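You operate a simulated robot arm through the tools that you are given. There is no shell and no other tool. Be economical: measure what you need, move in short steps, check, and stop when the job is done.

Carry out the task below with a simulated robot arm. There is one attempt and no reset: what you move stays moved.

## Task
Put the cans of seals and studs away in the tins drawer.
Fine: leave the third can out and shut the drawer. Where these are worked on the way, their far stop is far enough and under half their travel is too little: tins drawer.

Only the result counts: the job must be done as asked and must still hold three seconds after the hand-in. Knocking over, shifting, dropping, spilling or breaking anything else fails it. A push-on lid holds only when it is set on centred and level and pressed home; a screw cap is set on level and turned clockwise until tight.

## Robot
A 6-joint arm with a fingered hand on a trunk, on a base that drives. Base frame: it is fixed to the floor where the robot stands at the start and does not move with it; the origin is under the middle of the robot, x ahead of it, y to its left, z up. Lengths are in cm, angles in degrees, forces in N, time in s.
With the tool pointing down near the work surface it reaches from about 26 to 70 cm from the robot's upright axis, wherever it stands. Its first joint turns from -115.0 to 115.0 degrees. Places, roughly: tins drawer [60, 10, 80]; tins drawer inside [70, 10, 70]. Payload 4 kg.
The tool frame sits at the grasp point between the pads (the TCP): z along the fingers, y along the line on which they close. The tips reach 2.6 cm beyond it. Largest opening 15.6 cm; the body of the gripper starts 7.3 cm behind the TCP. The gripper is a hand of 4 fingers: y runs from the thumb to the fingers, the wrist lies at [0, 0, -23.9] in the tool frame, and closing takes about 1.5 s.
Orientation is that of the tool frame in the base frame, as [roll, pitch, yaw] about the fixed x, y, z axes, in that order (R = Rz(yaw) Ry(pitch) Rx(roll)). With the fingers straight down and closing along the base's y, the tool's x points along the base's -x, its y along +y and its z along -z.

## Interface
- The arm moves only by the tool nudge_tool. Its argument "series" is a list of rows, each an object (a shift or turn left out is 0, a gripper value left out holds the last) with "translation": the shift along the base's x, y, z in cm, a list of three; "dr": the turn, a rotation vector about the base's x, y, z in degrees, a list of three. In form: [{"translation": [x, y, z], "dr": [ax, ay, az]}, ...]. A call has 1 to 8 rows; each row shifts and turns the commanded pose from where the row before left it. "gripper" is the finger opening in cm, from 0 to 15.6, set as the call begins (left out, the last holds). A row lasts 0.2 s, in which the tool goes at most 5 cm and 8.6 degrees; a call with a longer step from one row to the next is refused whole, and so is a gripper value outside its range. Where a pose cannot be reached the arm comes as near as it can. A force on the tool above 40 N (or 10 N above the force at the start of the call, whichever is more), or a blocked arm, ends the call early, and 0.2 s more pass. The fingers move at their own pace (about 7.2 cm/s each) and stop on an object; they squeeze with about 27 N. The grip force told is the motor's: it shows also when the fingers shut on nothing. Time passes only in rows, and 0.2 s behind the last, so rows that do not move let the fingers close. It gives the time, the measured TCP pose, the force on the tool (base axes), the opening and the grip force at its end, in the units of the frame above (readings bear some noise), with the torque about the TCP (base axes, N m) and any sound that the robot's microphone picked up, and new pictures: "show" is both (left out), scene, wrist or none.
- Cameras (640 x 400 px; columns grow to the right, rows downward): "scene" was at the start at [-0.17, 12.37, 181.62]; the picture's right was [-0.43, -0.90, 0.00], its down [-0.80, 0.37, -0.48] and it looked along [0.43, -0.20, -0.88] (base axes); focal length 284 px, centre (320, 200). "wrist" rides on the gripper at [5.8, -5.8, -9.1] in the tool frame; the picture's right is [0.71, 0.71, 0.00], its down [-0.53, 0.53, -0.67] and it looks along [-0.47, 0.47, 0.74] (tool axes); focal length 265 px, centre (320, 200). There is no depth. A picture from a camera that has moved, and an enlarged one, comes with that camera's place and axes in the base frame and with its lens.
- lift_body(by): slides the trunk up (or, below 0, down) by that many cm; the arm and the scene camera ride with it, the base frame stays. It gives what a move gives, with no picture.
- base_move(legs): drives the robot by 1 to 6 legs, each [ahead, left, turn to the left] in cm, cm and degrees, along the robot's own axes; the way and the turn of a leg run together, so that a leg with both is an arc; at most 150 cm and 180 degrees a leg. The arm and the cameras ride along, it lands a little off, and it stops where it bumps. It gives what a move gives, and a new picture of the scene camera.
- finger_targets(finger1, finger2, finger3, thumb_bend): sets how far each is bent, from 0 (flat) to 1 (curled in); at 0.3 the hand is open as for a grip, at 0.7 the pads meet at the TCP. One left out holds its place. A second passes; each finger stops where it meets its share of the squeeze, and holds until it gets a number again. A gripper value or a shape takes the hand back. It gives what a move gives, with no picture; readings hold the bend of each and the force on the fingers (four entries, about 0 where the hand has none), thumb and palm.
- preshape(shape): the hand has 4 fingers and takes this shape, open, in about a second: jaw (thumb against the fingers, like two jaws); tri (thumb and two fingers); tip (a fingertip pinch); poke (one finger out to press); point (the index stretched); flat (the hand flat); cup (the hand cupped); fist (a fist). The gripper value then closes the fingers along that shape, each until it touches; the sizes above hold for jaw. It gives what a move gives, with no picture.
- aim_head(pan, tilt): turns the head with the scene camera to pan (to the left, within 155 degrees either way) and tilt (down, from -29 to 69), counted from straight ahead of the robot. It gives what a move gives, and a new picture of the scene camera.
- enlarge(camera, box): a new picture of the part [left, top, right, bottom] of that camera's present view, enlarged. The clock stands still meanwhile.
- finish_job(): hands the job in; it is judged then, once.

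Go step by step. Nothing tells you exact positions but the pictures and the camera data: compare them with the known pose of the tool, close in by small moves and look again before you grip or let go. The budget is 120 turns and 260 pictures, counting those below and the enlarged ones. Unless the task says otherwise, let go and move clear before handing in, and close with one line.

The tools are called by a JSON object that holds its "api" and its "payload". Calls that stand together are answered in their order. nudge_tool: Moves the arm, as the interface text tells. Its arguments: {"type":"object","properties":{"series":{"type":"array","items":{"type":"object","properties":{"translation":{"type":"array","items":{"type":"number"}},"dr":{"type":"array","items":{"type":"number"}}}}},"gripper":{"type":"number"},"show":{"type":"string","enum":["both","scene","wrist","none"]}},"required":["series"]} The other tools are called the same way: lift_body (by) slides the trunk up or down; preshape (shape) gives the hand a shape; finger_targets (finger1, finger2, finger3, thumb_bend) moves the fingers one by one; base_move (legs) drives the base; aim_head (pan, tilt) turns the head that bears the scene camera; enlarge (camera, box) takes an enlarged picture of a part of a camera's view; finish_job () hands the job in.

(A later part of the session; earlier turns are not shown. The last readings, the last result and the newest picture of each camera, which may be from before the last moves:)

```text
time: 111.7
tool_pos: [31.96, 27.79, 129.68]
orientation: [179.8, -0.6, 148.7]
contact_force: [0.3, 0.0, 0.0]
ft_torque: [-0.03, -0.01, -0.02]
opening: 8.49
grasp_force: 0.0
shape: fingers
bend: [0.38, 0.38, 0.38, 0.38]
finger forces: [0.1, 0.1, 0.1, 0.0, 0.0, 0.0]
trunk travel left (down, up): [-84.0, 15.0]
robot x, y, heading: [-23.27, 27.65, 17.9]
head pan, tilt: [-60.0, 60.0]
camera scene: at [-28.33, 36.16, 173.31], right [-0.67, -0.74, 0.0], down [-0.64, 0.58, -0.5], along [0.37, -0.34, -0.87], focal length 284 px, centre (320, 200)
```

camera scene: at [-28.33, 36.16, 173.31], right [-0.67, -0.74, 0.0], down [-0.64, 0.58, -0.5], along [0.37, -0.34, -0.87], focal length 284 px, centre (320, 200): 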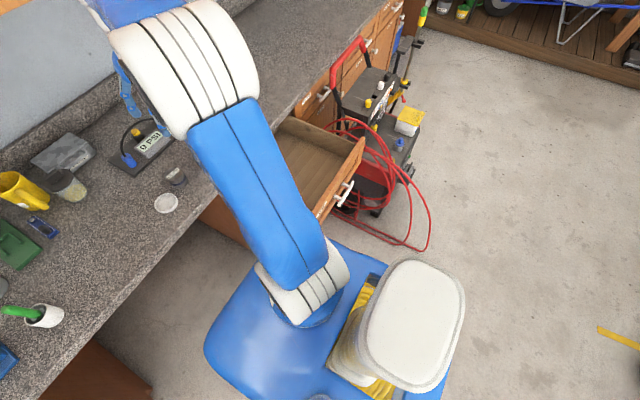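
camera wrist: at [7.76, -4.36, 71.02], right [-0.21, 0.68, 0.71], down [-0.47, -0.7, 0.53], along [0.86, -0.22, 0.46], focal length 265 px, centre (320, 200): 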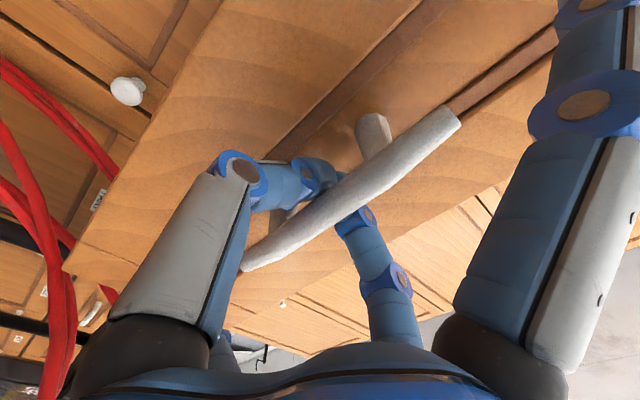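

The base seems to be right at the drawer's edge in plan, so I'll shift left 6 cm first and then forward 13 cm.

{"api": "base_move", "payload": {"legs": [[0, 6, 0], [13, 0, 0]]}}

```text
time: 113.6
tool_pos: [42.23, 37.25, 129.82]
orientation: [179.7, -0.6, 148.8]
contact_force: [-0.2, -0.1, 0.5]
ft_torque: [0.08, -0.02, -0.01]
opening: 8.48
grasp_force: 0.1
shape: fingers
bend: [0.38, 0.38, 0.38, 0.38]
finger forces: [0.0, 0.0, 0.0, 0.1, 0.1, 0.1]
trunk travel left (down, up): [-84.0, 15.0]
robot x, y, heading: [-11.93, 38.15, 17.7]
head pan, tilt: [-60.0, 60.0]
camera scene: at [-17.8, 45.59, 173.34], right [-0.67, -0.74, 0.0], down [-0.64, 0.58, -0.5], along [0.37, -0.33, -0.87], focal length 284 px, centre (320, 200)
```

scene: 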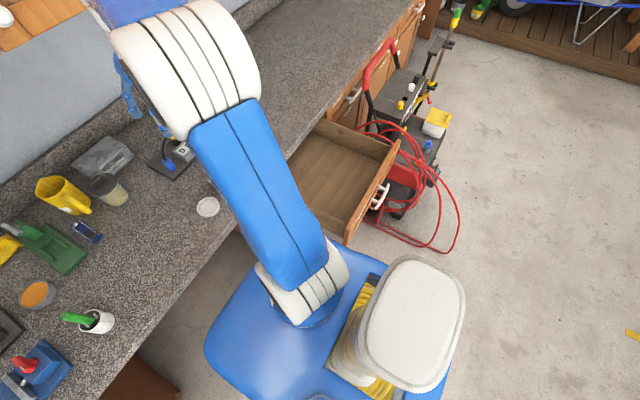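

Drawer undisturbed. Now move the hand over the SEALS can at about (51, 13) and look with the wrist camera.

{"api": "nudge_tool", "payload": {"series": [{"translation": [1.3, -4, 0]}, {"translation": [1.3, -4, 0]}, {"translation": [1.3, -4, 0]}, {"translation": [1.3, -4, 0]}, {"translation": [1.3, -4, 0]}, {"translation": [1.2, -3.5, 0]}, {"translation": [0, 0, -4]}, {"translation": [0, 0, -4]}], "show": "wrist"}}

{"api": "aim_head", "payload": {"pan": -25, "tilt": 55}}

```text
time: 115.4
tool_pos: [49.67, 14.37, 120.98]
orientation: [-180.0, -0.8, 148.7]
contact_force: [1.0, 0.0, -1.3]
ft_torque: [0.02, 0.08, 0.0]
opening: 8.48
grasp_force: 0.0
shape: fingers
bend: [0.38, 0.38, 0.38, 0.38]
finger forces: [0.1, 0.1, 0.0, 0.1, 0.0, 0.0]
out of reach, approached as far as the arm can: row 6
trunk travel left (down, up): [-84.0, 15.0]
robot x, y, heading: [-12.34, 37.97, 17.7]
head pan, tilt: [-60.0, 60.0]
camera wrist: at [41.81, 12.24, 130.17], right [-0.24, 0.97, 0.01], down [0.73, 0.17, 0.66], along [0.64, 0.16, -0.75], focal length 265 px, centre (320, 200)
```

wrist: 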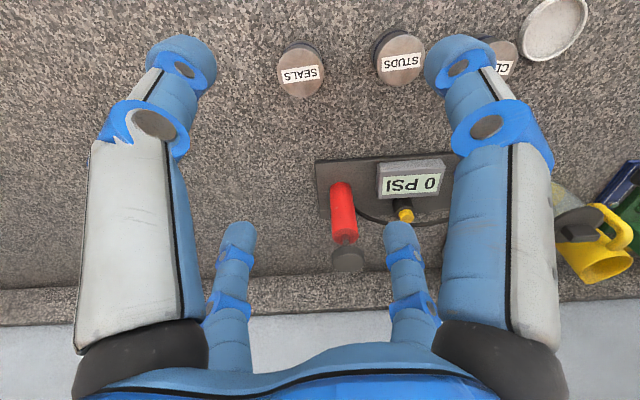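

```text
time: 116.4
tool_pos: [49.42, 14.45, 121.27]
orientation: [179.9, -0.7, 148.7]
contact_force: [0.8, 0.2, 0.7]
ft_torque: [0.03, 0.03, 0.01]
opening: 8.48
grasp_force: 0.2
shape: fingers
bend: [0.38, 0.38, 0.38, 0.38]
finger forces: [0.0, 0.1, 0.0, 0.0, 0.0, 0.0]
trunk travel left (down, up): [-84.0, 15.0]
robot x, y, heading: [-12.41, 37.93, 17.7]
head pan, tilt: [-25.0, 55.0]
camera scene: at [-14.98, 49.54, 173.91], right [-0.13, -0.99, 0.0], down [-0.81, 0.1, -0.57], along [0.57, -0.07, -0.82], focal length 284 px, centre (320, 200)
```

scene: 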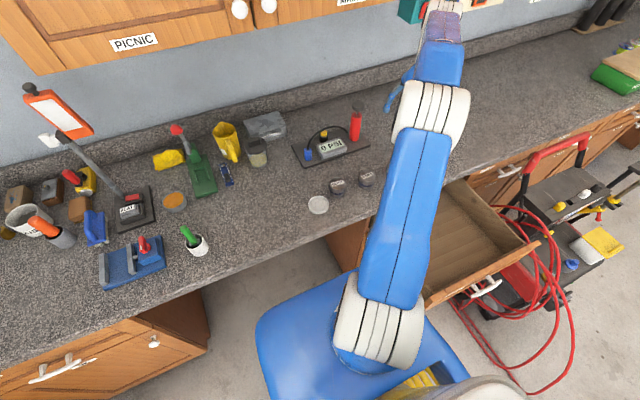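

SEALS top is at about (52, 12.7, 95). I'll widen the digits slightly, centre over it and come down to z≈103 to check.

{"api": "finger_targets", "payload": {"finger1": 0.34, "finger2": 0.34, "finger3": 0.34, "thumb_bend": 0.34}}

{"api": "nudge_tool", "payload": {"series": [{"translation": [0.5, -0.4, -4]}, {"translation": [0.5, -0.4, -4]}, {"translation": [0.5, -0.4, -4]}, {"translation": [0.5, -0.4, -4]}, {"translation": [0.5, -0.1, -2]}, {}], "show": "wrist"}}

```text
time: 117.4
tool_pos: [49.27, 14.51, 121.35]
orientation: [179.9, -0.7, 148.7]
contact_force: [1.0, -0.8, -0.4]
ft_torque: [-0.01, 0.02, -0.02]
opening: 9.56
grasp_force: 0.0
shape: fingers
bend: [0.34, 0.34, 0.34, 0.34]
finger forces: [0.1, 0.0, 0.0, 0.1, 0.0, 0.0]
trunk travel left (down, up): [-84.0, 15.0]
robot x, y, heading: [-12.18, 38.01, 17.5]
head pan, tilt: [-25.0, 55.0]
```

```text
time: 118.8
tool_pos: [51.58, 12.85, 103.33]
orientation: [179.9, -0.7, 148.7]
contact_force: [0.0, -0.7, 0.2]
ft_torque: [0.01, 0.01, 0.0]
opening: 9.55
grasp_force: 0.0
shape: fingers
bend: [0.34, 0.34, 0.34, 0.34]
finger forces: [0.1, 0.0, 0.0, 0.0, 0.1, 0.1]
trunk travel left (down, up): [-84.0, 15.0]
robot x, y, heading: [-12.1, 37.78, 17.7]
head pan, tilt: [-25.0, 55.0]
camera wrist: at [43.74, 10.8, 112.49], right [-0.24, 0.97, 0.01], down [0.73, 0.17, 0.66], along [0.64, 0.16, -0.75], focal length 265 px, centre (320, 200)
```

wrist: 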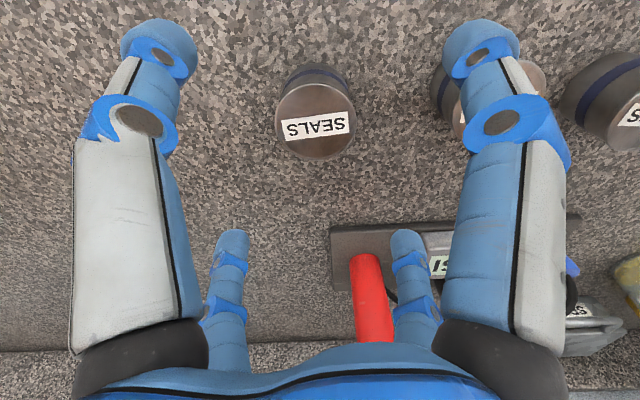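

Centered within 3 mm. Descend to grasp height, checking once near the bottom.

{"api": "nudge_tool", "payload": {"series": [{"translation": [0.1, -0.25, -3]}, {"translation": [0, 0, -3]}, {"translation": [0, 0, -2.5]}, {"translation": [0, 0, -1.4]}, {}], "show": "both"}}

```text
time: 120.0
tool_pos: [51.57, 12.65, 93.47]
orientation: [179.9, -0.6, 148.7]
contact_force: [0.2, 0.6, -0.8]
ft_torque: [0.0, 0.01, -0.03]
opening: 9.56
grasp_force: 0.0
shape: fingers
bend: [0.34, 0.34, 0.34, 0.34]
finger forces: [0.1, 0.0, 0.1, 0.0, 0.0, 0.1]
trunk travel left (down, up): [-84.0, 15.0]
robot x, y, heading: [-12.18, 37.93, 18.0]
head pan, tilt: [-25.0, 55.0]
camera scene: at [-15.43, 49.66, 173.9], right [-0.13, -0.99, 0.0], down [-0.81, 0.1, -0.57], along [0.57, -0.07, -0.82], focal length 284 px, centre (320, 200)
camera wrist: at [43.82, 10.51, 102.57], right [-0.24, 0.97, 0.01], down [0.73, 0.17, 0.66], along [0.64, 0.16, -0.75], focal length 265 px, centre (320, 200)
```

scene: 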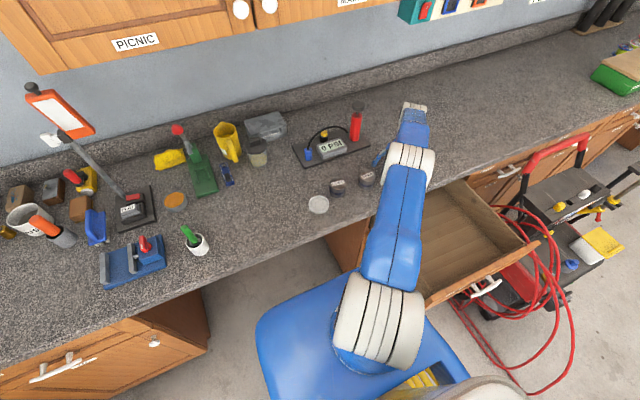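
wrist: 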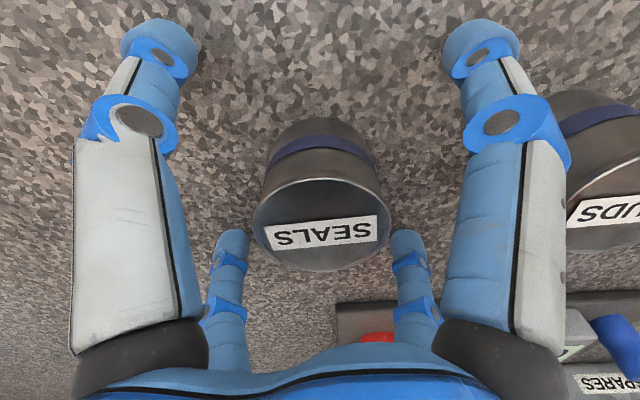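

Can is centred between the digits. Close all four evenly.

{"api": "finger_targets", "payload": {"finger1": 0.75, "finger2": 0.75, "finger3": 0.75, "thumb_bend": 0.75}}

{"api": "nudge_tool", "payload": {"series": [{"translation": [0, 0, 1]}, {"translation": [0, 0, 1.5]}, {}], "show": "wrist"}}

```text
time: 121.0
tool_pos: [51.61, 12.67, 93.5]
orientation: [179.9, -0.6, 148.7]
contact_force: [-0.9, -1.1, 3.4]
ft_torque: [0.03, -0.08, -0.03]
opening: 2.81
grasp_force: 22.4
shape: fingers
bend: [0.58, 0.54, 0.57, 0.62]
finger forces: [7.6, 10.7, 8.8, 0.1, 18.3, 0.0]
trunk travel left (down, up): [-84.0, 15.0]
robot x, y, heading: [-12.23, 38.43, 17.9]
head pan, tilt: [-25.0, 55.0]
```

```text
time: 121.8
tool_pos: [51.69, 12.72, 95.87]
orientation: [179.9, -0.8, 148.7]
contact_force: [0.2, 0.3, -0.9]
ft_torque: [-0.02, -0.01, 0.01]
opening: 2.81
grasp_force: 22.2
shape: fingers
bend: [0.58, 0.54, 0.57, 0.62]
finger forces: [7.6, 10.5, 8.6, 0.1, 17.7, 0.0]
trunk travel left (down, up): [-84.0, 15.0]
robot x, y, heading: [-12.36, 37.96, 17.6]
head pan, tilt: [-25.0, 55.0]
camera wrist: at [43.94, 10.5, 105.07], right [-0.24, 0.97, 0.01], down [0.73, 0.17, 0.66], along [0.64, 0.16, -0.75], focal length 265 px, centre (320, 200)
```

wrist: 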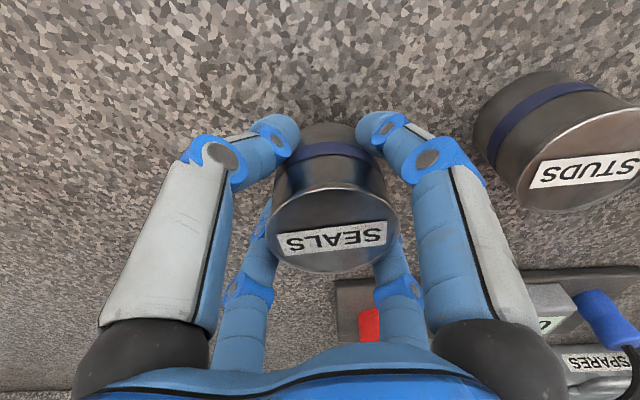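

Held firmly. Lift clear and carry it over the drawer's right half.

{"api": "nudge_tool", "payload": {"series": [{"translation": [0, 0, 4]}, {"translation": [0, 0, 4]}, {"translation": [0, 0, 4]}, {"translation": [-3.6, -3.29, 0]}, {"translation": [-3.6, -3.29, 0]}, {"translation": [-3.6, -3.29, 0]}, {"translation": [-3.6, -3.29, 0]}], "show": "none"}}

{"api": "nudge_tool", "payload": {"series": [{"translation": [-3.6, -3.29, 0]}, {"translation": [-3.6, -3.29, 0]}, {"translation": [-3.6, -3.29, 0]}, {}]}}

```text
time: 123.4
tool_pos: [37.24, -0.75, 108.07]
orientation: [179.8, -0.7, 148.8]
contact_force: [0.3, -0.5, -2.1]
ft_torque: [0.01, -0.01, 0.0]
opening: 2.77
grasp_force: 22.1
shape: fingers
bend: [0.58, 0.54, 0.57, 0.62]
finger forces: [7.2, 10.4, 8.9, 0.0, 17.3, 0.0]
trunk travel left (down, up): [-84.0, 15.0]
robot x, y, heading: [-12.26, 38.39, 17.7]
head pan, tilt: [-25.0, 55.0]
```

```text
time: 124.4
tool_pos: [26.46, -10.4, 107.91]
orientation: [180.0, -0.7, 148.7]
contact_force: [0.2, -0.4, -2.2]
ft_torque: [-0.04, -0.01, 0.0]
opening: 2.75
grasp_force: 22.2
shape: fingers
bend: [0.58, 0.54, 0.57, 0.62]
finger forces: [7.1, 10.3, 8.8, 0.1, 17.5, 0.0]
trunk travel left (down, up): [-84.0, 15.0]
robot x, y, heading: [-11.98, 37.79, 18.0]
head pan, tilt: [-25.0, 55.0]
camera scene: at [-15.3, 49.81, 173.9], right [-0.13, -0.99, 0.0], down [-0.81, 0.1, -0.57], along [0.57, -0.07, -0.82], focal length 284 px, centre (320, 200)
camera wrist: at [18.63, -12.55, 117.04], right [-0.24, 0.97, 0.01], down [0.73, 0.17, 0.66], along [0.64, 0.16, -0.75], focal length 265 px, centre (320, 200)
```

scene: 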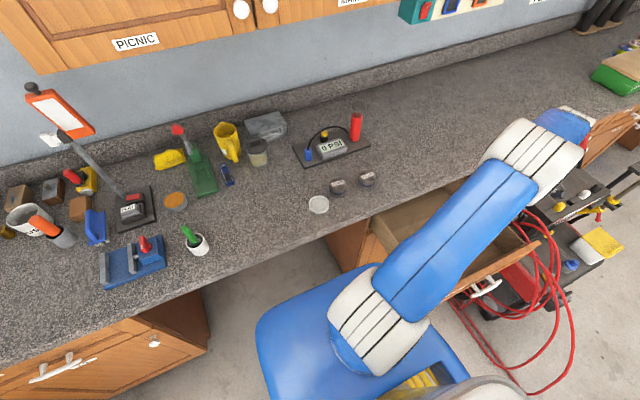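
wrist: 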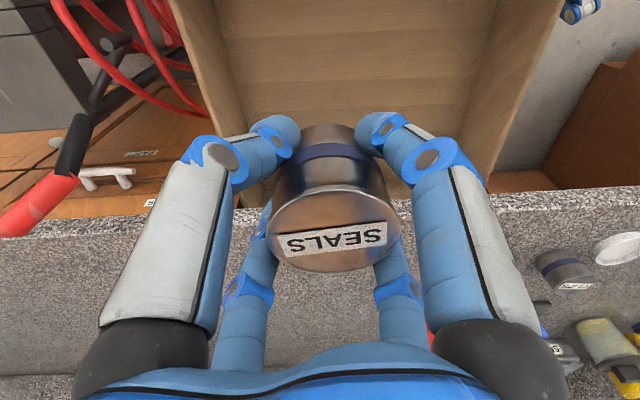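

Over the drawer with good clearance to all walls. Descend into it.

{"api": "nudge_tool", "payload": {"series": [{"translation": [0, 0, -4.5]}, {"translation": [0, 0, -4.5]}, {"translation": [0, 0, -4.5]}, {"translation": [0, 0, -4.5]}, {"translation": [0, 0, -4.5]}, {"translation": [0, 0, -3]}, {}]}}

```text
time: 126.0
tool_pos: [26.53, -10.38, 82.34]
orientation: [179.9, -0.6, 148.7]
contact_force: [0.1, 0.0, -1.5]
ft_torque: [0.01, 0.04, -0.02]
opening: 2.73
grasp_force: 22.0
shape: fingers
bend: [0.58, 0.54, 0.57, 0.63]
finger forces: [7.0, 10.3, 8.9, 0.0, 17.4, 0.0]
trunk travel left (down, up): [-84.0, 15.0]
robot x, y, heading: [-12.25, 38.05, 17.8]
head pan, tilt: [-25.0, 55.0]
camera scene: at [-15.36, 49.69, 173.9], right [-0.13, -0.99, 0.0], down [-0.81, 0.1, -0.57], along [0.57, -0.07, -0.82], focal length 284 px, centre (320, 200)
camera wrist: at [18.7, -12.51, 91.49], right [-0.24, 0.97, 0.01], down [0.73, 0.17, 0.66], along [0.64, 0.16, -0.75], focal length 265 px, centre (320, 200)
```

scene: 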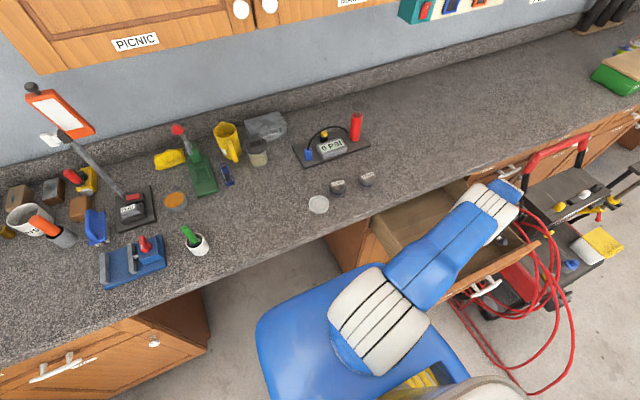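
wrist: 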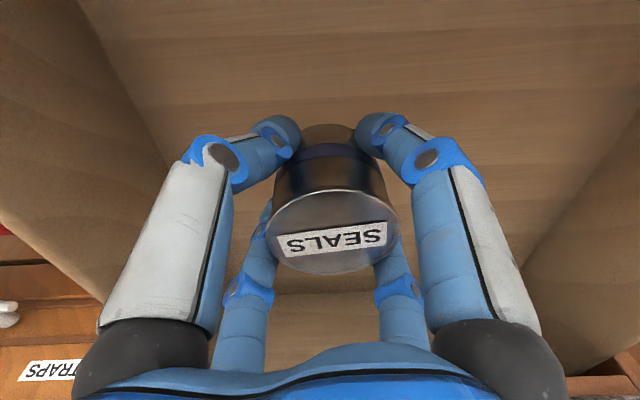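

{"api": "nudge_tool", "payload": {"series": [{"translation": [0, 0, -1.5]}, {"translation": [0, 0, -1.5]}, {"translation": [0, 0, -1]}, {}], "show": "wrist"}}

{"api": "nudge_tool", "payload": {"series": [{"translation": [0, 0, -0.5]}, {"translation": [0, 0, -0.5]}, {"translation": [0, 0, -0.5]}, {}], "show": "wrist"}}

```text
time: 127.0
tool_pos: [26.48, -10.5, 78.4]
orientation: [179.9, -0.6, 148.8]
contact_force: [1.0, 0.0, -1.6]
ft_torque: [0.01, -0.01, 0.01]
opening: 2.75
grasp_force: 21.7
shape: fingers
bend: [0.58, 0.54, 0.57, 0.63]
finger forces: [7.1, 10.2, 8.8, 0.0, 17.4, 0.1]
trunk travel left (down, up): [-84.0, 15.0]
robot x, y, heading: [-12.08, 37.72, 17.6]
head pan, tilt: [-25.0, 55.0]
camera wrist: at [18.65, -12.57, 87.52], right [-0.24, 0.97, 0.01], down [0.73, 0.17, 0.66], along [0.64, 0.16, -0.75], focal length 265 px, centre (320, 200)
```

wrist: 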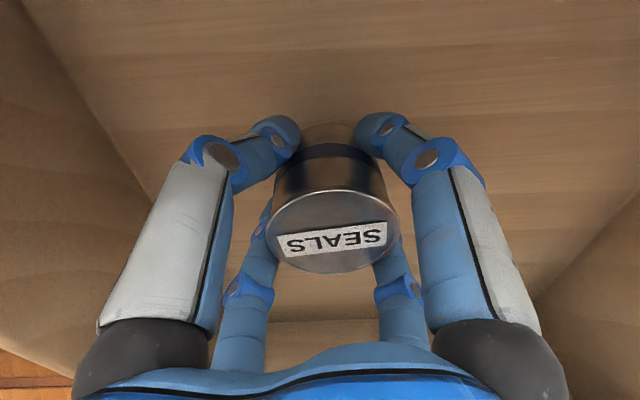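

```text
time: 128.0
tool_pos: [26.37, -10.39, 76.84]
orientation: [179.9, -0.7, 148.7]
contact_force: [0.6, 0.0, -2.2]
ft_torque: [-0.02, 0.03, 0.03]
opening: 2.73
grasp_force: 21.7
shape: fingers
bend: [0.58, 0.54, 0.57, 0.63]
finger forces: [7.1, 10.2, 8.9, 0.0, 17.4, 0.0]
trunk travel left (down, up): [-84.0, 15.0]
robot x, y, heading: [-12.39, 37.92, 17.9]
head pan, tilt: [-25.0, 55.0]
camera wrist: at [18.65, -12.51, 86.04], right [-0.24, 0.97, 0.01], down [0.73, 0.17, 0.66], along [0.64, 0.16, -0.75], focal length 265 px, centre (320, 200)
```

wrist: 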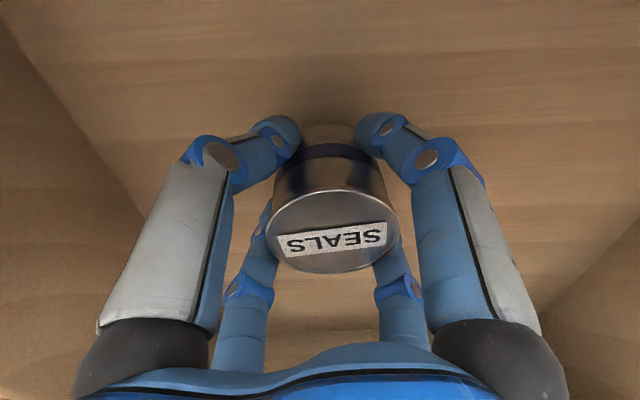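

{"api": "nudge_tool", "payload": {"series": [{"translation": [0, 0, -0.5]}, {"translation": [0, 0, -0.5]}, {}], "show": "none"}}

{"api": "nudge_tool", "payload": {"series": [{"translation": [0, 0, -0.4]}, {"translation": [0, 0, -0.4]}, {}], "show": "wrist"}}

```text
time: 128.8
tool_pos: [26.34, -9.99, 76.18]
orientation: [180.0, -0.6, 148.7]
contact_force: [-1.0, -0.6, -2.1]
ft_torque: [0.01, 0.0, -0.01]
opening: 2.73
grasp_force: 21.7
shape: fingers
bend: [0.58, 0.54, 0.57, 0.63]
finger forces: [7.1, 10.2, 8.8, 0.0, 17.4, 0.0]
out of reach, approached as far as the arm can: row 1
trunk travel left (down, up): [-84.0, 15.0]
robot x, y, heading: [-11.92, 37.98, 17.5]
head pan, tilt: [-25.0, 55.0]
```

```text
time: 129.6
tool_pos: [26.24, -9.87, 75.84]
orientation: [179.8, -0.6, 148.8]
contact_force: [0.5, 0.0, -1.4]
ft_torque: [0.03, 0.01, 0.02]
opening: 2.72
grasp_force: 22.9
shape: fingers
bend: [0.58, 0.54, 0.57, 0.63]
finger forces: [7.1, 10.2, 9.0, 0.0, 17.5, 0.1]
out of reach, approached as far as the arm can: row 1
trunk travel left (down, up): [-84.0, 15.0]
robot x, y, heading: [-12.38, 37.95, 17.9]
head pan, tilt: [-25.0, 55.0]
camera wrist: at [18.35, -12.07, 84.93], right [-0.24, 0.97, 0.01], down [0.73, 0.17, 0.66], along [0.64, 0.16, -0.75], focal length 265 px, centre (320, 200)
```

wrist: 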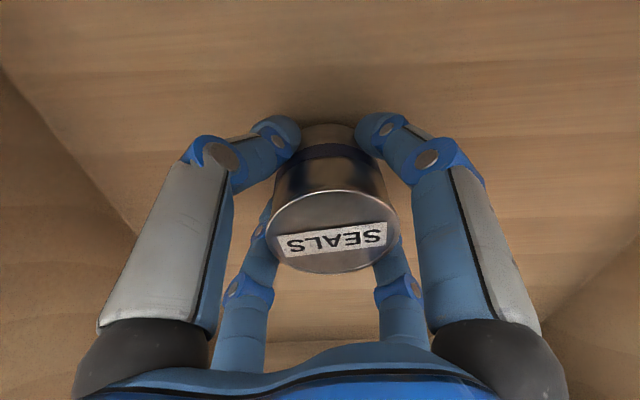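

The arm is at its reach limit; lower the trunk in small steps to set the can down.

{"api": "lift_body", "payload": {"by": -0.7}}

{"api": "lift_body", "payload": {"by": -0.5}}

{"api": "lift_body", "payload": {"by": -0.4}}

```text
time: 130.2
tool_pos: [26.06, -9.95, 75.12]
orientation: [179.8, -0.5, 148.6]
contact_force: [0.0, 0.2, -2.2]
ft_torque: [-0.04, 0.0, -0.01]
opening: 2.74
grasp_force: 22.5
shape: fingers
bend: [0.58, 0.54, 0.57, 0.63]
finger forces: [7.0, 10.2, 8.8, 0.1, 17.4, 0.0]
trunk travel left (down, up): [-83.3, 15.7]
robot x, y, heading: [-12.0, 38.01, 17.5]
head pan, tilt: [-25.0, 55.0]
```

```text
time: 130.7
tool_pos: [26.16, -9.97, 74.72]
orientation: [179.8, -0.6, 148.6]
contact_force: [0.0, 1.1, 5.6]
ft_torque: [0.27, -0.11, 0.06]
opening: 2.72
grasp_force: 22.7
shape: fingers
bend: [0.58, 0.54, 0.57, 0.63]
finger forces: [7.8, 11.6, 8.6, 0.1, 17.1, 0.0]
trunk travel left (down, up): [-82.8, 16.2]
robot x, y, heading: [-12.41, 37.98, 17.6]
head pan, tilt: [-25.0, 55.0]
```

```text
time: 131.2
tool_pos: [26.26, -10.06, 74.7]
orientation: [-180.0, -0.2, 148.7]
contact_force: [-0.5, 2.5, 26.9]
ft_torque: [0.99, -0.62, 0.05]
opening: 2.73
grasp_force: 32.0
shape: fingers
bend: [0.58, 0.53, 0.57, 0.63]
finger forces: [9.0, 29.1, 10.7, 0.0, 16.9, 0.0]
trunk travel left (down, up): [-82.4, 16.6]
robot x, y, heading: [-12.32, 37.97, 17.9]
head pan, tilt: [-25.0, 55.0]
```

On the floor. Relieve the pressure, open evenly, and rise.

{"api": "lift_body", "payload": {"by": 0.4}}

{"api": "finger_targets", "payload": {"finger1": 0.36, "finger2": 0.36, "finger3": 0.36, "thumb_bend": 0.36}}

{"api": "lift_body", "payload": {"by": 3}}

{"api": "nudge_tool", "payload": {"series": [{}], "show": "wrist"}}

```text
time: 131.8
tool_pos: [26.08, -9.98, 74.65]
orientation: [-180.0, -0.5, 148.7]
contact_force: [1.3, -3.3, 13.2]
ft_torque: [0.13, -0.43, -0.05]
opening: 2.68
grasp_force: 26.0
shape: fingers
bend: [0.58, 0.53, 0.56, 0.63]
finger forces: [7.2, 14.3, 13.9, 0.1, 17.5, 0.0]
trunk travel left (down, up): [-82.8, 16.2]
robot x, y, heading: [-12.45, 38.18, 17.7]
head pan, tilt: [-25.0, 55.0]
```

```text
time: 132.8
tool_pos: [26.19, -9.76, 74.6]
orientation: [179.9, -0.6, 148.6]
contact_force: [0.7, -0.2, 0.9]
ft_torque: [0.0, -0.03, -0.01]
opening: 9.01
grasp_force: 0.1
shape: fingers
bend: [0.36, 0.36, 0.36, 0.36]
finger forces: [0.1, 0.0, 0.0, 0.1, 0.0, 0.0]
trunk travel left (down, up): [-82.8, 16.2]
robot x, y, heading: [-12.34, 37.98, 17.8]
head pan, tilt: [-25.0, 55.0]
```

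```text
time: 133.5
tool_pos: [26.21, -10.01, 77.49]
orientation: [180.0, -0.7, 148.7]
contact_force: [-0.8, -0.7, 0.4]
ft_torque: [0.03, 0.0, 0.0]
opening: 8.98
grasp_force: 0.0
shape: fingers
bend: [0.36, 0.36, 0.36, 0.36]
finger forces: [0.0, 0.0, 0.0, 0.2, 0.1, 0.0]
trunk travel left (down, up): [-85.8, 13.2]
robot x, y, heading: [-11.9, 38.48, 17.6]
head pan, tilt: [-25.0, 55.0]
```

```text
time: 133.9
tool_pos: [26.19, -10.0, 77.57]
orientation: [179.8, -0.6, 148.7]
contact_force: [0.4, -0.1, 0.6]
ft_torque: [-0.01, 0.01, -0.01]
opening: 9.01
grasp_force: 0.1
shape: fingers
bend: [0.36, 0.36, 0.36, 0.36]
finger forces: [0.1, 0.1, 0.0, 0.0, 0.0, 0.0]
trunk travel left (down, up): [-85.8, 13.2]
robot x, y, heading: [-11.96, 37.96, 17.6]
head pan, tilt: [-25.0, 55.0]
camera wrist: at [18.34, -12.07, 86.73], right [-0.24, 0.97, 0.01], down [0.73, 0.17, 0.66], along [0.64, 0.16, -0.75], focal length 265 px, centre (320, 200)
```

wrist: 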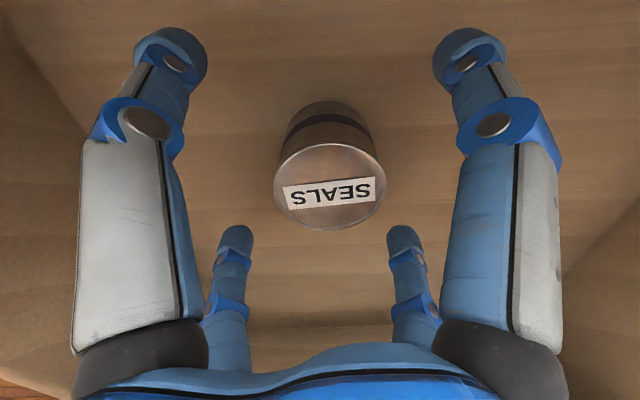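

SEALS stands upright in the drawer. Rise and go to STUDS at about (47.2, 23.7).

{"api": "nudge_tool", "payload": {"series": [{"translation": [0, 0, 5]}, {"translation": [0, 0, 5]}, {"translation": [0, 0, 5]}, {"translation": [0, 0, 5]}, {"translation": [0, 0, 5]}, {"translation": [0, 0, 5]}, {}], "show": "none"}}

{"api": "nudge_tool", "payload": {"series": [{"translation": [2.6, 4.2, 0]}, {"translation": [2.6, 4.2, 0]}, {"translation": [2.6, 4.2, 0]}, {"translation": [2.6, 4.2, 0]}, {"translation": [2.6, 4.2, 0]}, {"translation": [2.6, 4.2, 0]}, {"translation": [2.6, 4.2, 0]}, {"translation": [2.6, 4.2, 0]}], "show": "wrist"}}

```text
time: 135.5
tool_pos: [26.34, -10.02, 107.5]
orientation: [179.9, -0.7, 148.7]
contact_force: [0.2, 1.1, 0.2]
ft_torque: [0.04, 0.02, 0.04]
opening: 9.02
grasp_force: 0.1
shape: fingers
bend: [0.36, 0.36, 0.36, 0.36]
finger forces: [0.0, 0.0, 0.0, 0.1, 0.0, 0.1]
trunk travel left (down, up): [-85.8, 13.2]
robot x, y, heading: [-11.9, 37.81, 17.8]
head pan, tilt: [-25.0, 55.0]
```

```text
time: 137.3
tool_pos: [47.04, 23.85, 107.68]
orientation: [-179.9, -0.6, 148.5]
contact_force: [-0.3, -0.4, 0.5]
ft_torque: [-0.03, -0.01, 0.02]
opening: 9.01
grasp_force: 0.0
shape: fingers
bend: [0.36, 0.36, 0.36, 0.36]
finger forces: [0.0, 0.0, 0.1, 0.1, 0.0, 0.0]
trunk travel left (down, up): [-85.8, 13.2]
robot x, y, heading: [-12.11, 38.04, 17.8]
head pan, tilt: [-25.0, 55.0]
camera wrist: at [39.25, 21.72, 116.74], right [-0.24, 0.97, 0.01], down [0.73, 0.17, 0.66], along [0.64, 0.16, -0.75], focal length 265 px, centre (320, 200)
```

wrist: 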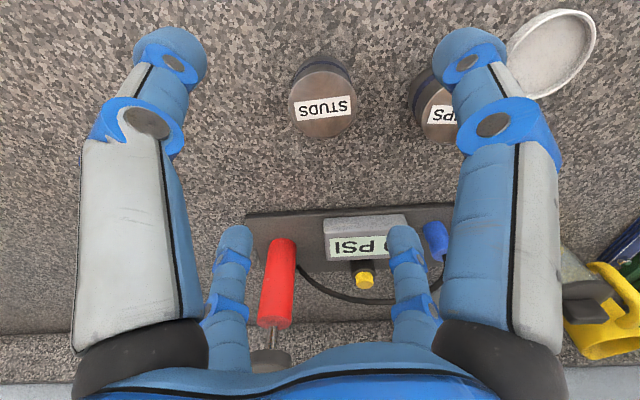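

STUDS top centre is at about (47.5, 24.0). Centre and descend.

{"api": "nudge_tool", "payload": {"series": [{"translation": [0.4, 0.2, -4]}, {"translation": [0, 0, -4]}, {"translation": [0, 0, -1.5]}, {}], "show": "wrist"}}

```text
time: 138.3
tool_pos: [47.48, 23.86, 98.06]
orientation: [179.8, -0.6, 148.6]
contact_force: [0.5, -0.4, -0.6]
ft_torque: [0.02, 0.01, -0.05]
opening: 9.03
grasp_force: 0.0
shape: fingers
bend: [0.36, 0.36, 0.36, 0.36]
finger forces: [0.0, 0.0, 0.0, 0.1, 0.0, 0.0]
trunk travel left (down, up): [-85.8, 13.2]
robot x, y, heading: [-12.3, 38.06, 18.1]
head pan, tilt: [-25.0, 55.0]
camera wrist: at [39.59, 21.77, 107.25], right [-0.24, 0.97, 0.01], down [0.73, 0.17, 0.66], along [0.64, 0.16, -0.75], focal length 265 px, centre (320, 200)
```

wrist: 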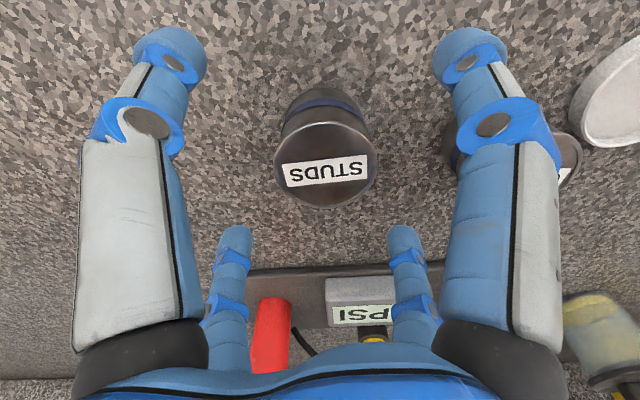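

{"api": "nudge_tool", "payload": {"series": [{"translation": [-0.15, 0.1, -2.5]}, {"translation": [0, 0, -2.1]}, {}], "show": "wrist"}}

{"api": "finger_targets", "payload": {"finger1": 0.75, "finger2": 0.75, "finger3": 0.75, "thumb_bend": 0.75}}

{"api": "nudge_tool", "payload": {"series": [{"translation": [0, 0, 1]}, {"translation": [0, 0, 2]}, {}], "show": "wrist"}}

```text
time: 139.1
tool_pos: [47.19, 23.95, 93.54]
orientation: [179.8, -0.5, 148.8]
contact_force: [0.5, -0.3, -0.8]
ft_torque: [0.01, -0.01, 0.01]
opening: 9.04
grasp_force: 0.0
shape: fingers
bend: [0.36, 0.36, 0.36, 0.36]
finger forces: [0.0, 0.0, 0.0, 0.0, 0.0, 0.0]
trunk travel left (down, up): [-85.8, 13.2]
robot x, y, heading: [-11.89, 38.09, 17.9]
head pan, tilt: [-25.0, 55.0]
camera wrist: at [39.32, 21.9, 102.68], right [-0.24, 0.97, 0.01], down [0.73, 0.17, 0.66], along [0.64, 0.16, -0.75], focal length 265 px, centre (320, 200)
```

wrist: 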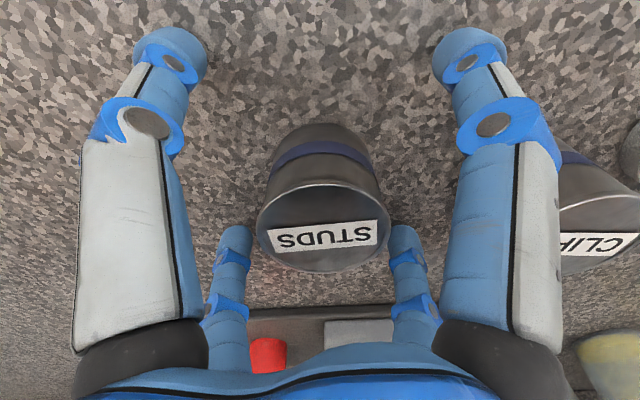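

```text
time: 140.1
tool_pos: [47.15, 23.98, 93.47]
orientation: [179.9, -0.6, 148.7]
contact_force: [-1.2, -0.9, 1.3]
ft_torque: [0.04, -0.04, 0.0]
opening: 2.68
grasp_force: 21.1
shape: fingers
bend: [0.59, 0.54, 0.57, 0.62]
finger forces: [7.8, 10.4, 8.6, 0.0, 17.2, 0.1]
trunk travel left (down, up): [-85.8, 13.2]
robot x, y, heading: [-12.57, 38.27, 17.6]
head pan, tilt: [-25.0, 55.0]
```

```text
time: 140.9
tool_pos: [47.25, 23.94, 96.39]
orientation: [180.0, -0.7, 148.7]
contact_force: [-0.3, 0.2, -2.2]
ft_torque: [-0.02, 0.03, -0.07]
opening: 2.67
grasp_force: 21.8
shape: fingers
bend: [0.59, 0.54, 0.57, 0.63]
finger forces: [7.5, 10.5, 8.8, 0.0, 16.8, 0.1]
trunk travel left (down, up): [-85.8, 13.2]
robot x, y, heading: [-12.19, 37.82, 17.7]
head pan, tilt: [-25.0, 55.0]
camera wrist: at [39.42, 21.84, 105.59], right [-0.24, 0.97, 0.01], down [0.73, 0.17, 0.66], along [0.64, 0.16, -0.75], focal length 265 px, centre (320, 200)
```

wrist: 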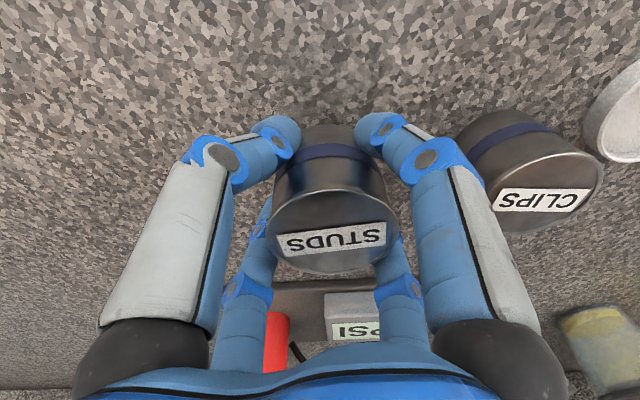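

Held. Carry STUDS over the drawer's left half, at about (22.5, 2).

{"api": "nudge_tool", "payload": {"series": [{"translation": [0, 0, 4]}, {"translation": [0, 0, 4]}, {"translation": [0, 0, 4]}, {"translation": [-3.54, -3.13, 0]}, {"translation": [-3.54, -3.13, 0]}, {"translation": [-3.54, -3.13, 0]}, {"translation": [-3.54, -3.13, 0]}], "show": "none"}}

{"api": "nudge_tool", "payload": {"series": [{"translation": [-3.54, -3.13, 0]}, {"translation": [-3.54, -3.13, 0]}, {"translation": [-3.54, -3.13, 0]}, {}]}}

```text
time: 142.5
tool_pos: [33.05, 11.26, 108.51]
orientation: [179.7, -0.6, 148.9]
contact_force: [0.2, -0.2, -1.4]
ft_torque: [0.05, -0.01, 0.01]
opening: 2.65
grasp_force: 21.6
shape: fingers
bend: [0.59, 0.54, 0.57, 0.63]
finger forces: [7.2, 10.3, 8.9, 0.1, 16.7, 0.0]
trunk travel left (down, up): [-85.8, 13.2]
robot x, y, heading: [-12.34, 38.3, 17.8]
head pan, tilt: [-25.0, 55.0]
```

```text
time: 143.5
tool_pos: [22.3, 2.06, 108.53]
orientation: [179.9, -0.6, 148.7]
contact_force: [0.1, 0.1, -1.1]
ft_torque: [-0.02, 0.01, -0.01]
opening: 2.64
grasp_force: 21.7
shape: fingers
bend: [0.59, 0.54, 0.56, 0.63]
finger forces: [7.2, 10.3, 9.0, 0.0, 16.8, 0.1]
trunk travel left (down, up): [-85.8, 13.2]
robot x, y, heading: [-12.09, 37.76, 17.8]
head pan, tilt: [-25.0, 55.0]
camera scene: at [-15.33, 49.72, 175.7], right [-0.13, -0.99, 0.0], down [-0.81, 0.1, -0.57], along [0.57, -0.07, -0.82], focal length 284 px, centre (320, 200)
camera wrist: at [14.56, 0.0, 117.63], right [-0.24, 0.97, 0.01], down [0.73, 0.17, 0.66], along [0.64, 0.16, -0.75], focal length 265 px, centre (320, 200)
```

scene: 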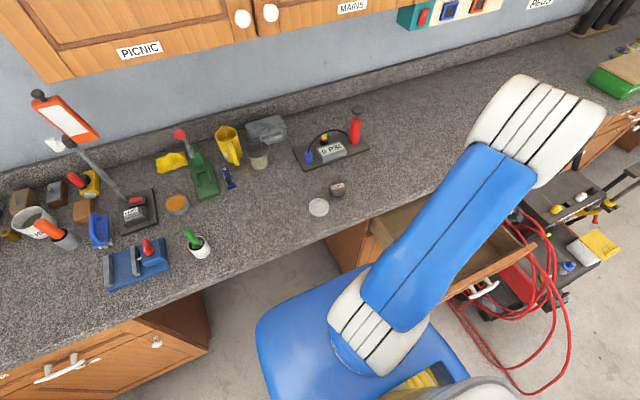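
wrist: 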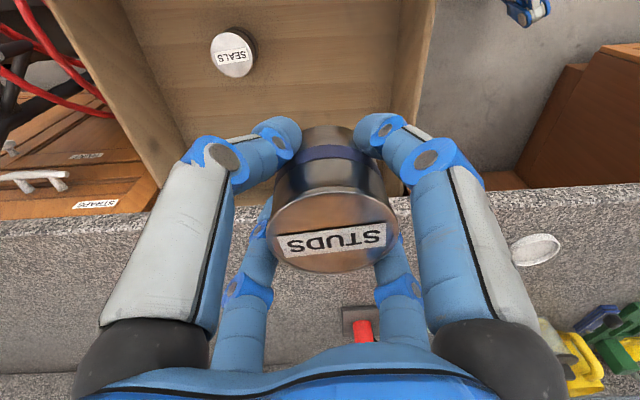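

Clear of SEALS and the walls. Descend.

{"api": "nudge_tool", "payload": {"series": [{"translation": [0, 0, -4.5]}, {"translation": [0, 0, -4.5]}, {"translation": [0, 0, -4.5]}, {"translation": [0, 0, -4.5]}, {"translation": [0, 0, -4.5]}, {"translation": [0, 0, -4.5]}, {"translation": [0, 0, -3]}, {}], "show": "wrist"}}

{"api": "nudge_tool", "payload": {"series": [{"translation": [0, 0, -1]}, {"translation": [0, 0, -1]}, {"translation": [0, 0, -0.6]}, {}], "show": "none"}}

```text
time: 145.3
tool_pos: [22.37, 2.0, 78.54]
orientation: [179.8, -0.5, 148.7]
contact_force: [-0.5, 0.7, -1.3]
ft_torque: [-0.01, 0.01, -0.01]
opening: 2.62
grasp_force: 21.7
shape: fingers
bend: [0.59, 0.54, 0.56, 0.63]
finger forces: [7.1, 10.1, 8.9, 0.1, 16.7, 0.0]
trunk travel left (down, up): [-85.8, 13.2]
robot x, y, heading: [-12.41, 37.88, 17.6]
head pan, tilt: [-25.0, 55.0]
camera wrist: at [14.5, -0.12, 87.54], right [-0.24, 0.97, 0.01], down [0.73, 0.17, 0.66], along [0.64, 0.16, -0.75], focal length 265 px, centre (320, 200)
```

wrist: 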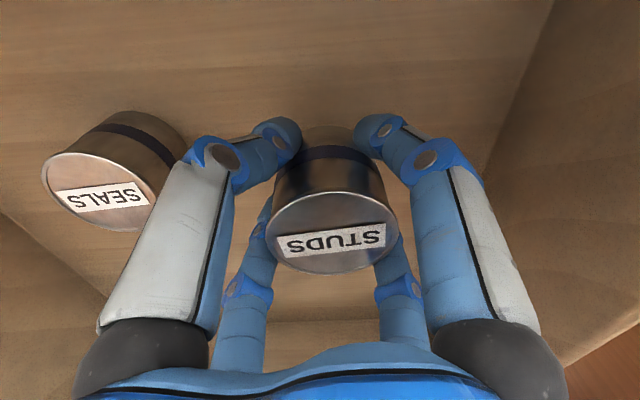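

```text
time: 146.3
tool_pos: [22.38, 1.89, 75.87]
orientation: [179.9, -0.6, 148.7]
contact_force: [0.3, 0.3, -2.0]
ft_torque: [-0.03, 0.02, -0.01]
opening: 2.6
grasp_force: 21.8
shape: fingers
bend: [0.59, 0.54, 0.56, 0.63]
finger forces: [7.0, 10.1, 9.0, 0.0, 16.7, 0.1]
trunk travel left (down, up): [-85.8, 13.2]
robot x, y, heading: [-12.29, 38.7, 17.8]
head pan, tilt: [-25.0, 55.0]
```

{"api": "nudge_tool", "payload": {"series": [{"translation": [0, 0, -0.5]}, {"translation": [0, 0, -0.4]}, {}], "show": "none"}}

{"api": "nudge_tool", "payload": {"series": [{"translation": [0, 0, -0.3]}, {}], "show": "none"}}

```text
time: 147.1
tool_pos: [22.42, 2.12, 75.04]
orientation: [179.9, -0.6, 148.7]
contact_force: [0.2, -0.3, -2.2]
ft_torque: [0.0, 0.04, 0.0]
opening: 2.63
grasp_force: 21.0
shape: fingers
bend: [0.59, 0.54, 0.56, 0.63]
finger forces: [7.1, 10.1, 9.0, 0.0, 16.8, 0.0]
trunk travel left (down, up): [-85.8, 13.2]
robot x, y, heading: [-12.26, 37.98, 17.8]
head pan, tilt: [-25.0, 55.0]
```

```text
time: 147.7
tool_pos: [22.39, 2.04, 74.69]
orientation: [179.8, -0.5, 148.7]
contact_force: [-0.5, 1.2, 3.6]
ft_torque: [0.15, -0.11, 0.02]
opening: 2.61
grasp_force: 22.0
shape: fingers
bend: [0.59, 0.54, 0.56, 0.63]
finger forces: [7.7, 10.2, 8.8, 0.0, 16.7, 0.0]
trunk travel left (down, up): [-85.8, 13.2]
robot x, y, heading: [-11.71, 38.0, 17.9]
head pan, tilt: [-25.0, 55.0]
```

Touching the floor. Open evenly, rise and look.

{"api": "finger_targets", "payload": {"finger1": 0.38, "finger2": 0.38, "finger3": 0.38, "thumb_bend": 0.38}}

{"api": "nudge_tool", "payload": {"series": [{"translation": [0, 0, 2]}, {"translation": [0, 0, 4]}, {"translation": [0, 0, 5]}, {"translation": [0, 0, 5]}, {"translation": [0, 0, 5]}, {"translation": [0, 0, 5]}, {"translation": [0, 0, 5]}, {"translation": [0, 0, 5]}]}}

```text
time: 148.7
tool_pos: [22.44, 2.14, 74.7]
orientation: [179.9, -0.6, 148.7]
contact_force: [0.3, 0.1, -0.6]
ft_torque: [0.01, 0.01, -0.02]
opening: 8.44
grasp_force: 0.0
shape: fingers
bend: [0.38, 0.38, 0.38, 0.38]
finger forces: [0.0, 0.0, 0.1, 0.0, 0.1, 0.0]
trunk travel left (down, up): [-85.8, 13.2]
robot x, y, heading: [-12.37, 38.13, 17.9]
head pan, tilt: [-25.0, 55.0]
```

```text
time: 150.5
tool_pos: [22.37, 2.13, 110.72]
orientation: [179.9, -0.7, 148.7]
contact_force: [0.3, 0.4, 0.1]
ft_torque: [-0.01, 0.0, 0.0]
opening: 8.45
grasp_force: 0.1
shape: fingers
bend: [0.38, 0.38, 0.38, 0.38]
finger forces: [0.0, 0.1, 0.1, 0.0, 0.0, 0.0]
trunk travel left (down, up): [-85.8, 13.2]
robot x, y, heading: [-12.28, 38.27, 17.6]
head pan, tilt: [-25.0, 55.0]
camera scene: at [-15.48, 49.79, 175.68], right [-0.13, -0.99, 0.0], down [-0.81, 0.1, -0.57], along [0.57, -0.07, -0.82], focal length 284 px, centre (320, 200)
camera wrist: at [14.57, -0.06, 119.88], right [-0.24, 0.97, 0.01], down [0.73, 0.17, 0.66], along [0.64, 0.16, -0.75], focal length 265 px, centre (320, 200)
```

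scene: 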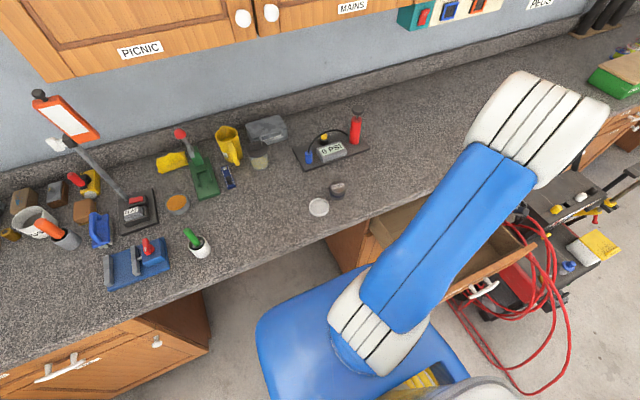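
wrist: 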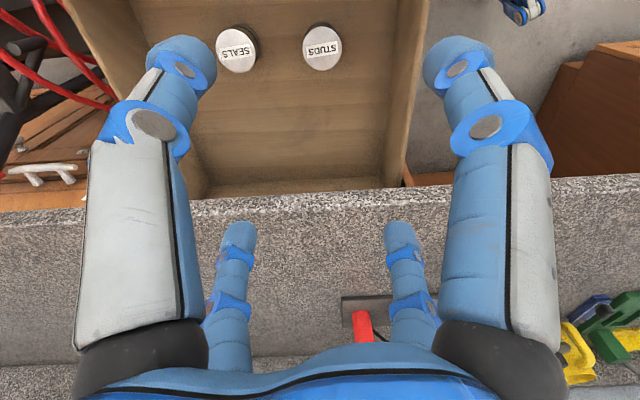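

Both cans stand upright in the drawer. To close it I'll push the handle with a horizontal fist from in front: back the robot off, recentre the arm, and move right.

{"api": "base_move", "payload": {"legs": [[-49, 0, 0]]}}

{"api": "nudge_tool", "payload": {"series": [{"translation": [1, 4.5, 0], "dr": [0, 0, -8]}, {"translation": [1, 4.5, 0], "dr": [0, 0, -8]}, {"translation": [1, 4.5, 0], "dr": [0, 0, -8]}, {"translation": [1, 4.5, 0], "dr": [0, 0, -8]}, {"translation": [1, 4.5, 0], "dr": [0, 0, -8]}, {"translation": [1, 4.5, 0]}, {"translation": [1, 4.5, 0]}, {}], "show": "none"}}

```text
time: 153.4
tool_pos: [-24.05, -13.73, 110.15]
orientation: [179.8, -1.0, 148.5]
contact_force: [0.7, -1.0, -1.3]
ft_torque: [0.07, 0.09, -0.01]
opening: 8.46
grasp_force: 0.1
shape: fingers
bend: [0.38, 0.38, 0.38, 0.38]
finger forces: [0.0, 0.1, 0.0, 0.0, 0.0, 0.0]
trunk travel left (down, up): [-85.8, 13.2]
robot x, y, heading: [-59.12, 22.81, 17.6]
head pan, tilt: [-25.0, 55.0]
camera scene: at [-61.83, 33.65, 175.77], right [-0.13, -0.99, -0.01], down [-0.81, 0.11, -0.57], along [0.56, -0.07, -0.82], focal length 284 px, centre (320, 200)
```

scene: 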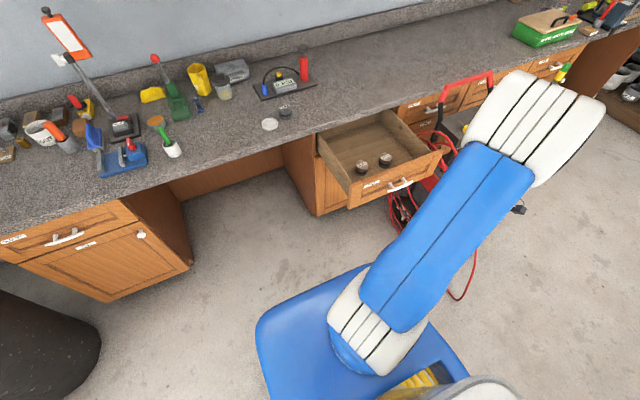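

```text
time: 155.2
tool_pos: [-17.86, 18.33, 110.57]
orientation: [179.8, -0.7, 108.4]
contact_force: [-0.4, -0.1, 0.9]
ft_torque: [0.0, 0.0, 0.02]
opening: 8.44
grasp_force: 0.1
shape: fingers
bend: [0.38, 0.38, 0.38, 0.38]
finger forces: [0.0, 0.0, 0.0, 0.0, 0.0, 0.1]
trunk travel left (down, up): [-85.8, 13.2]
robot x, y, heading: [-59.64, 23.17, 17.5]
head pan, tilt: [-25.0, 55.0]
```

{"api": "nudge_tool", "payload": {"series": [{"translation": [-0.2, 3.85, 0]}, {"translation": [-0.2, 3.85, 0]}, {"translation": [-0.2, 3.85, 0]}, {"translation": [-0.2, 3.85, 0]}, {"translation": [-0.2, 3.85, 0]}, {}], "show": "none"}}

{"api": "nudge_tool", "payload": {"series": [{"dr": [2.5, -7.7, 0]}, {"dr": [2.5, -7.7, 0]}, {"dr": [2.5, -7.7, 0]}, {"dr": [2.5, -7.7, 0]}, {"dr": [2.5, -7.7, 0]}, {"dr": [2.5, -7.7, 0]}, {}], "show": "none"}}

{"api": "nudge_tool", "payload": {"series": [{"dr": [2.5, -7.7, 0]}, {"dr": [2.5, -7.7, 0]}, {"dr": [2.5, -7.7, 0]}, {"dr": [2.5, -7.7, 0]}, {"dr": [2.5, -7.7, 0]}, {}], "show": "none"}}

{"api": "base_move", "payload": {"legs": [[0, -30, 0]]}}

```text
time: 156.6
tool_pos: [-18.65, 37.73, 110.62]
orientation: [179.8, -0.6, 108.4]
contact_force: [-0.4, 0.5, 0.6]
ft_torque: [0.0, -0.01, 0.0]
opening: 8.44
grasp_force: 0.1
shape: fingers
bend: [0.38, 0.38, 0.38, 0.38]
finger forces: [0.1, 0.0, 0.0, 0.0, 0.0, 0.0]
trunk travel left (down, up): [-85.8, 13.2]
robot x, y, heading: [-59.17, 23.03, 17.5]
head pan, tilt: [-25.0, 55.0]
```

```text
time: 158.2
tool_pos: [-12.74, 39.78, 110.15]
orientation: [131.3, 0.0, 108.8]
contact_force: [-0.9, 0.2, 0.0]
ft_torque: [-0.02, -0.02, -0.01]
opening: 8.44
grasp_force: 0.0
shape: fingers
bend: [0.38, 0.38, 0.38, 0.38]
finger forces: [0.0, 0.0, 0.1, 0.0, 0.1, 0.0]
out of reach, approached as far as the arm can: row 4, 5, 6
trunk travel left (down, up): [-85.8, 13.2]
robot x, y, heading: [-59.32, 23.16, 17.4]
head pan, tilt: [-25.0, 55.0]
```

```text
time: 159.6
tool_pos: [-11.1, 40.51, 109.63]
orientation: [90.8, 0.4, 108.6]
contact_force: [0.1, 0.5, -0.5]
ft_torque: [-0.01, -0.03, -0.01]
opening: 8.45
grasp_force: 0.0
shape: fingers
bend: [0.38, 0.38, 0.38, 0.38]
finger forces: [0.0, 0.0, 0.1, 0.0, 0.0, 0.1]
out of reach, approached as far as the arm can: row 1, 2
trunk travel left (down, up): [-85.8, 13.2]
robot x, y, heading: [-59.39, 23.3, 17.4]
head pan, tilt: [-25.0, 55.0]
```

```text
time: 161.7
tool_pos: [-2.11, 12.14, 109.58]
orientation: [90.8, 0.4, 108.7]
contact_force: [-0.6, -0.2, -0.3]
ft_torque: [0.03, 0.02, 0.01]
opening: 8.47
grasp_force: 0.2
shape: fingers
bend: [0.38, 0.38, 0.38, 0.38]
finger forces: [0.1, 0.0, 0.0, 0.0, 0.1, 0.0]
trunk travel left (down, up): [-85.8, 13.2]
robot x, y, heading: [-50.7, -5.85, 17.4]
head pan, tilt: [-25.0, 55.0]
camera scene: at [-53.48, 5.43, 175.75], right [-0.13, -0.99, 0.0], down [-0.81, 0.11, -0.57], along [0.57, -0.07, -0.82], focal length 284 px, centre (320, 200)
```

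scene: 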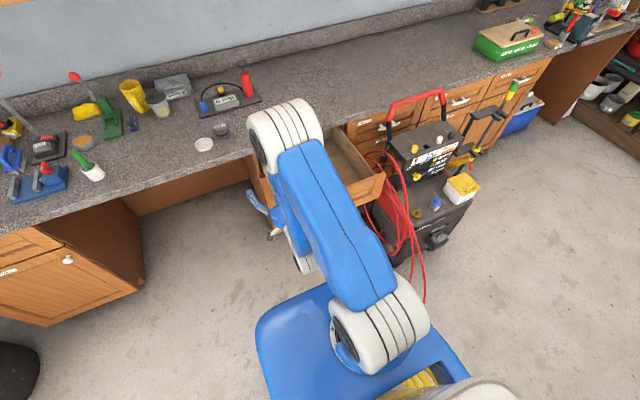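

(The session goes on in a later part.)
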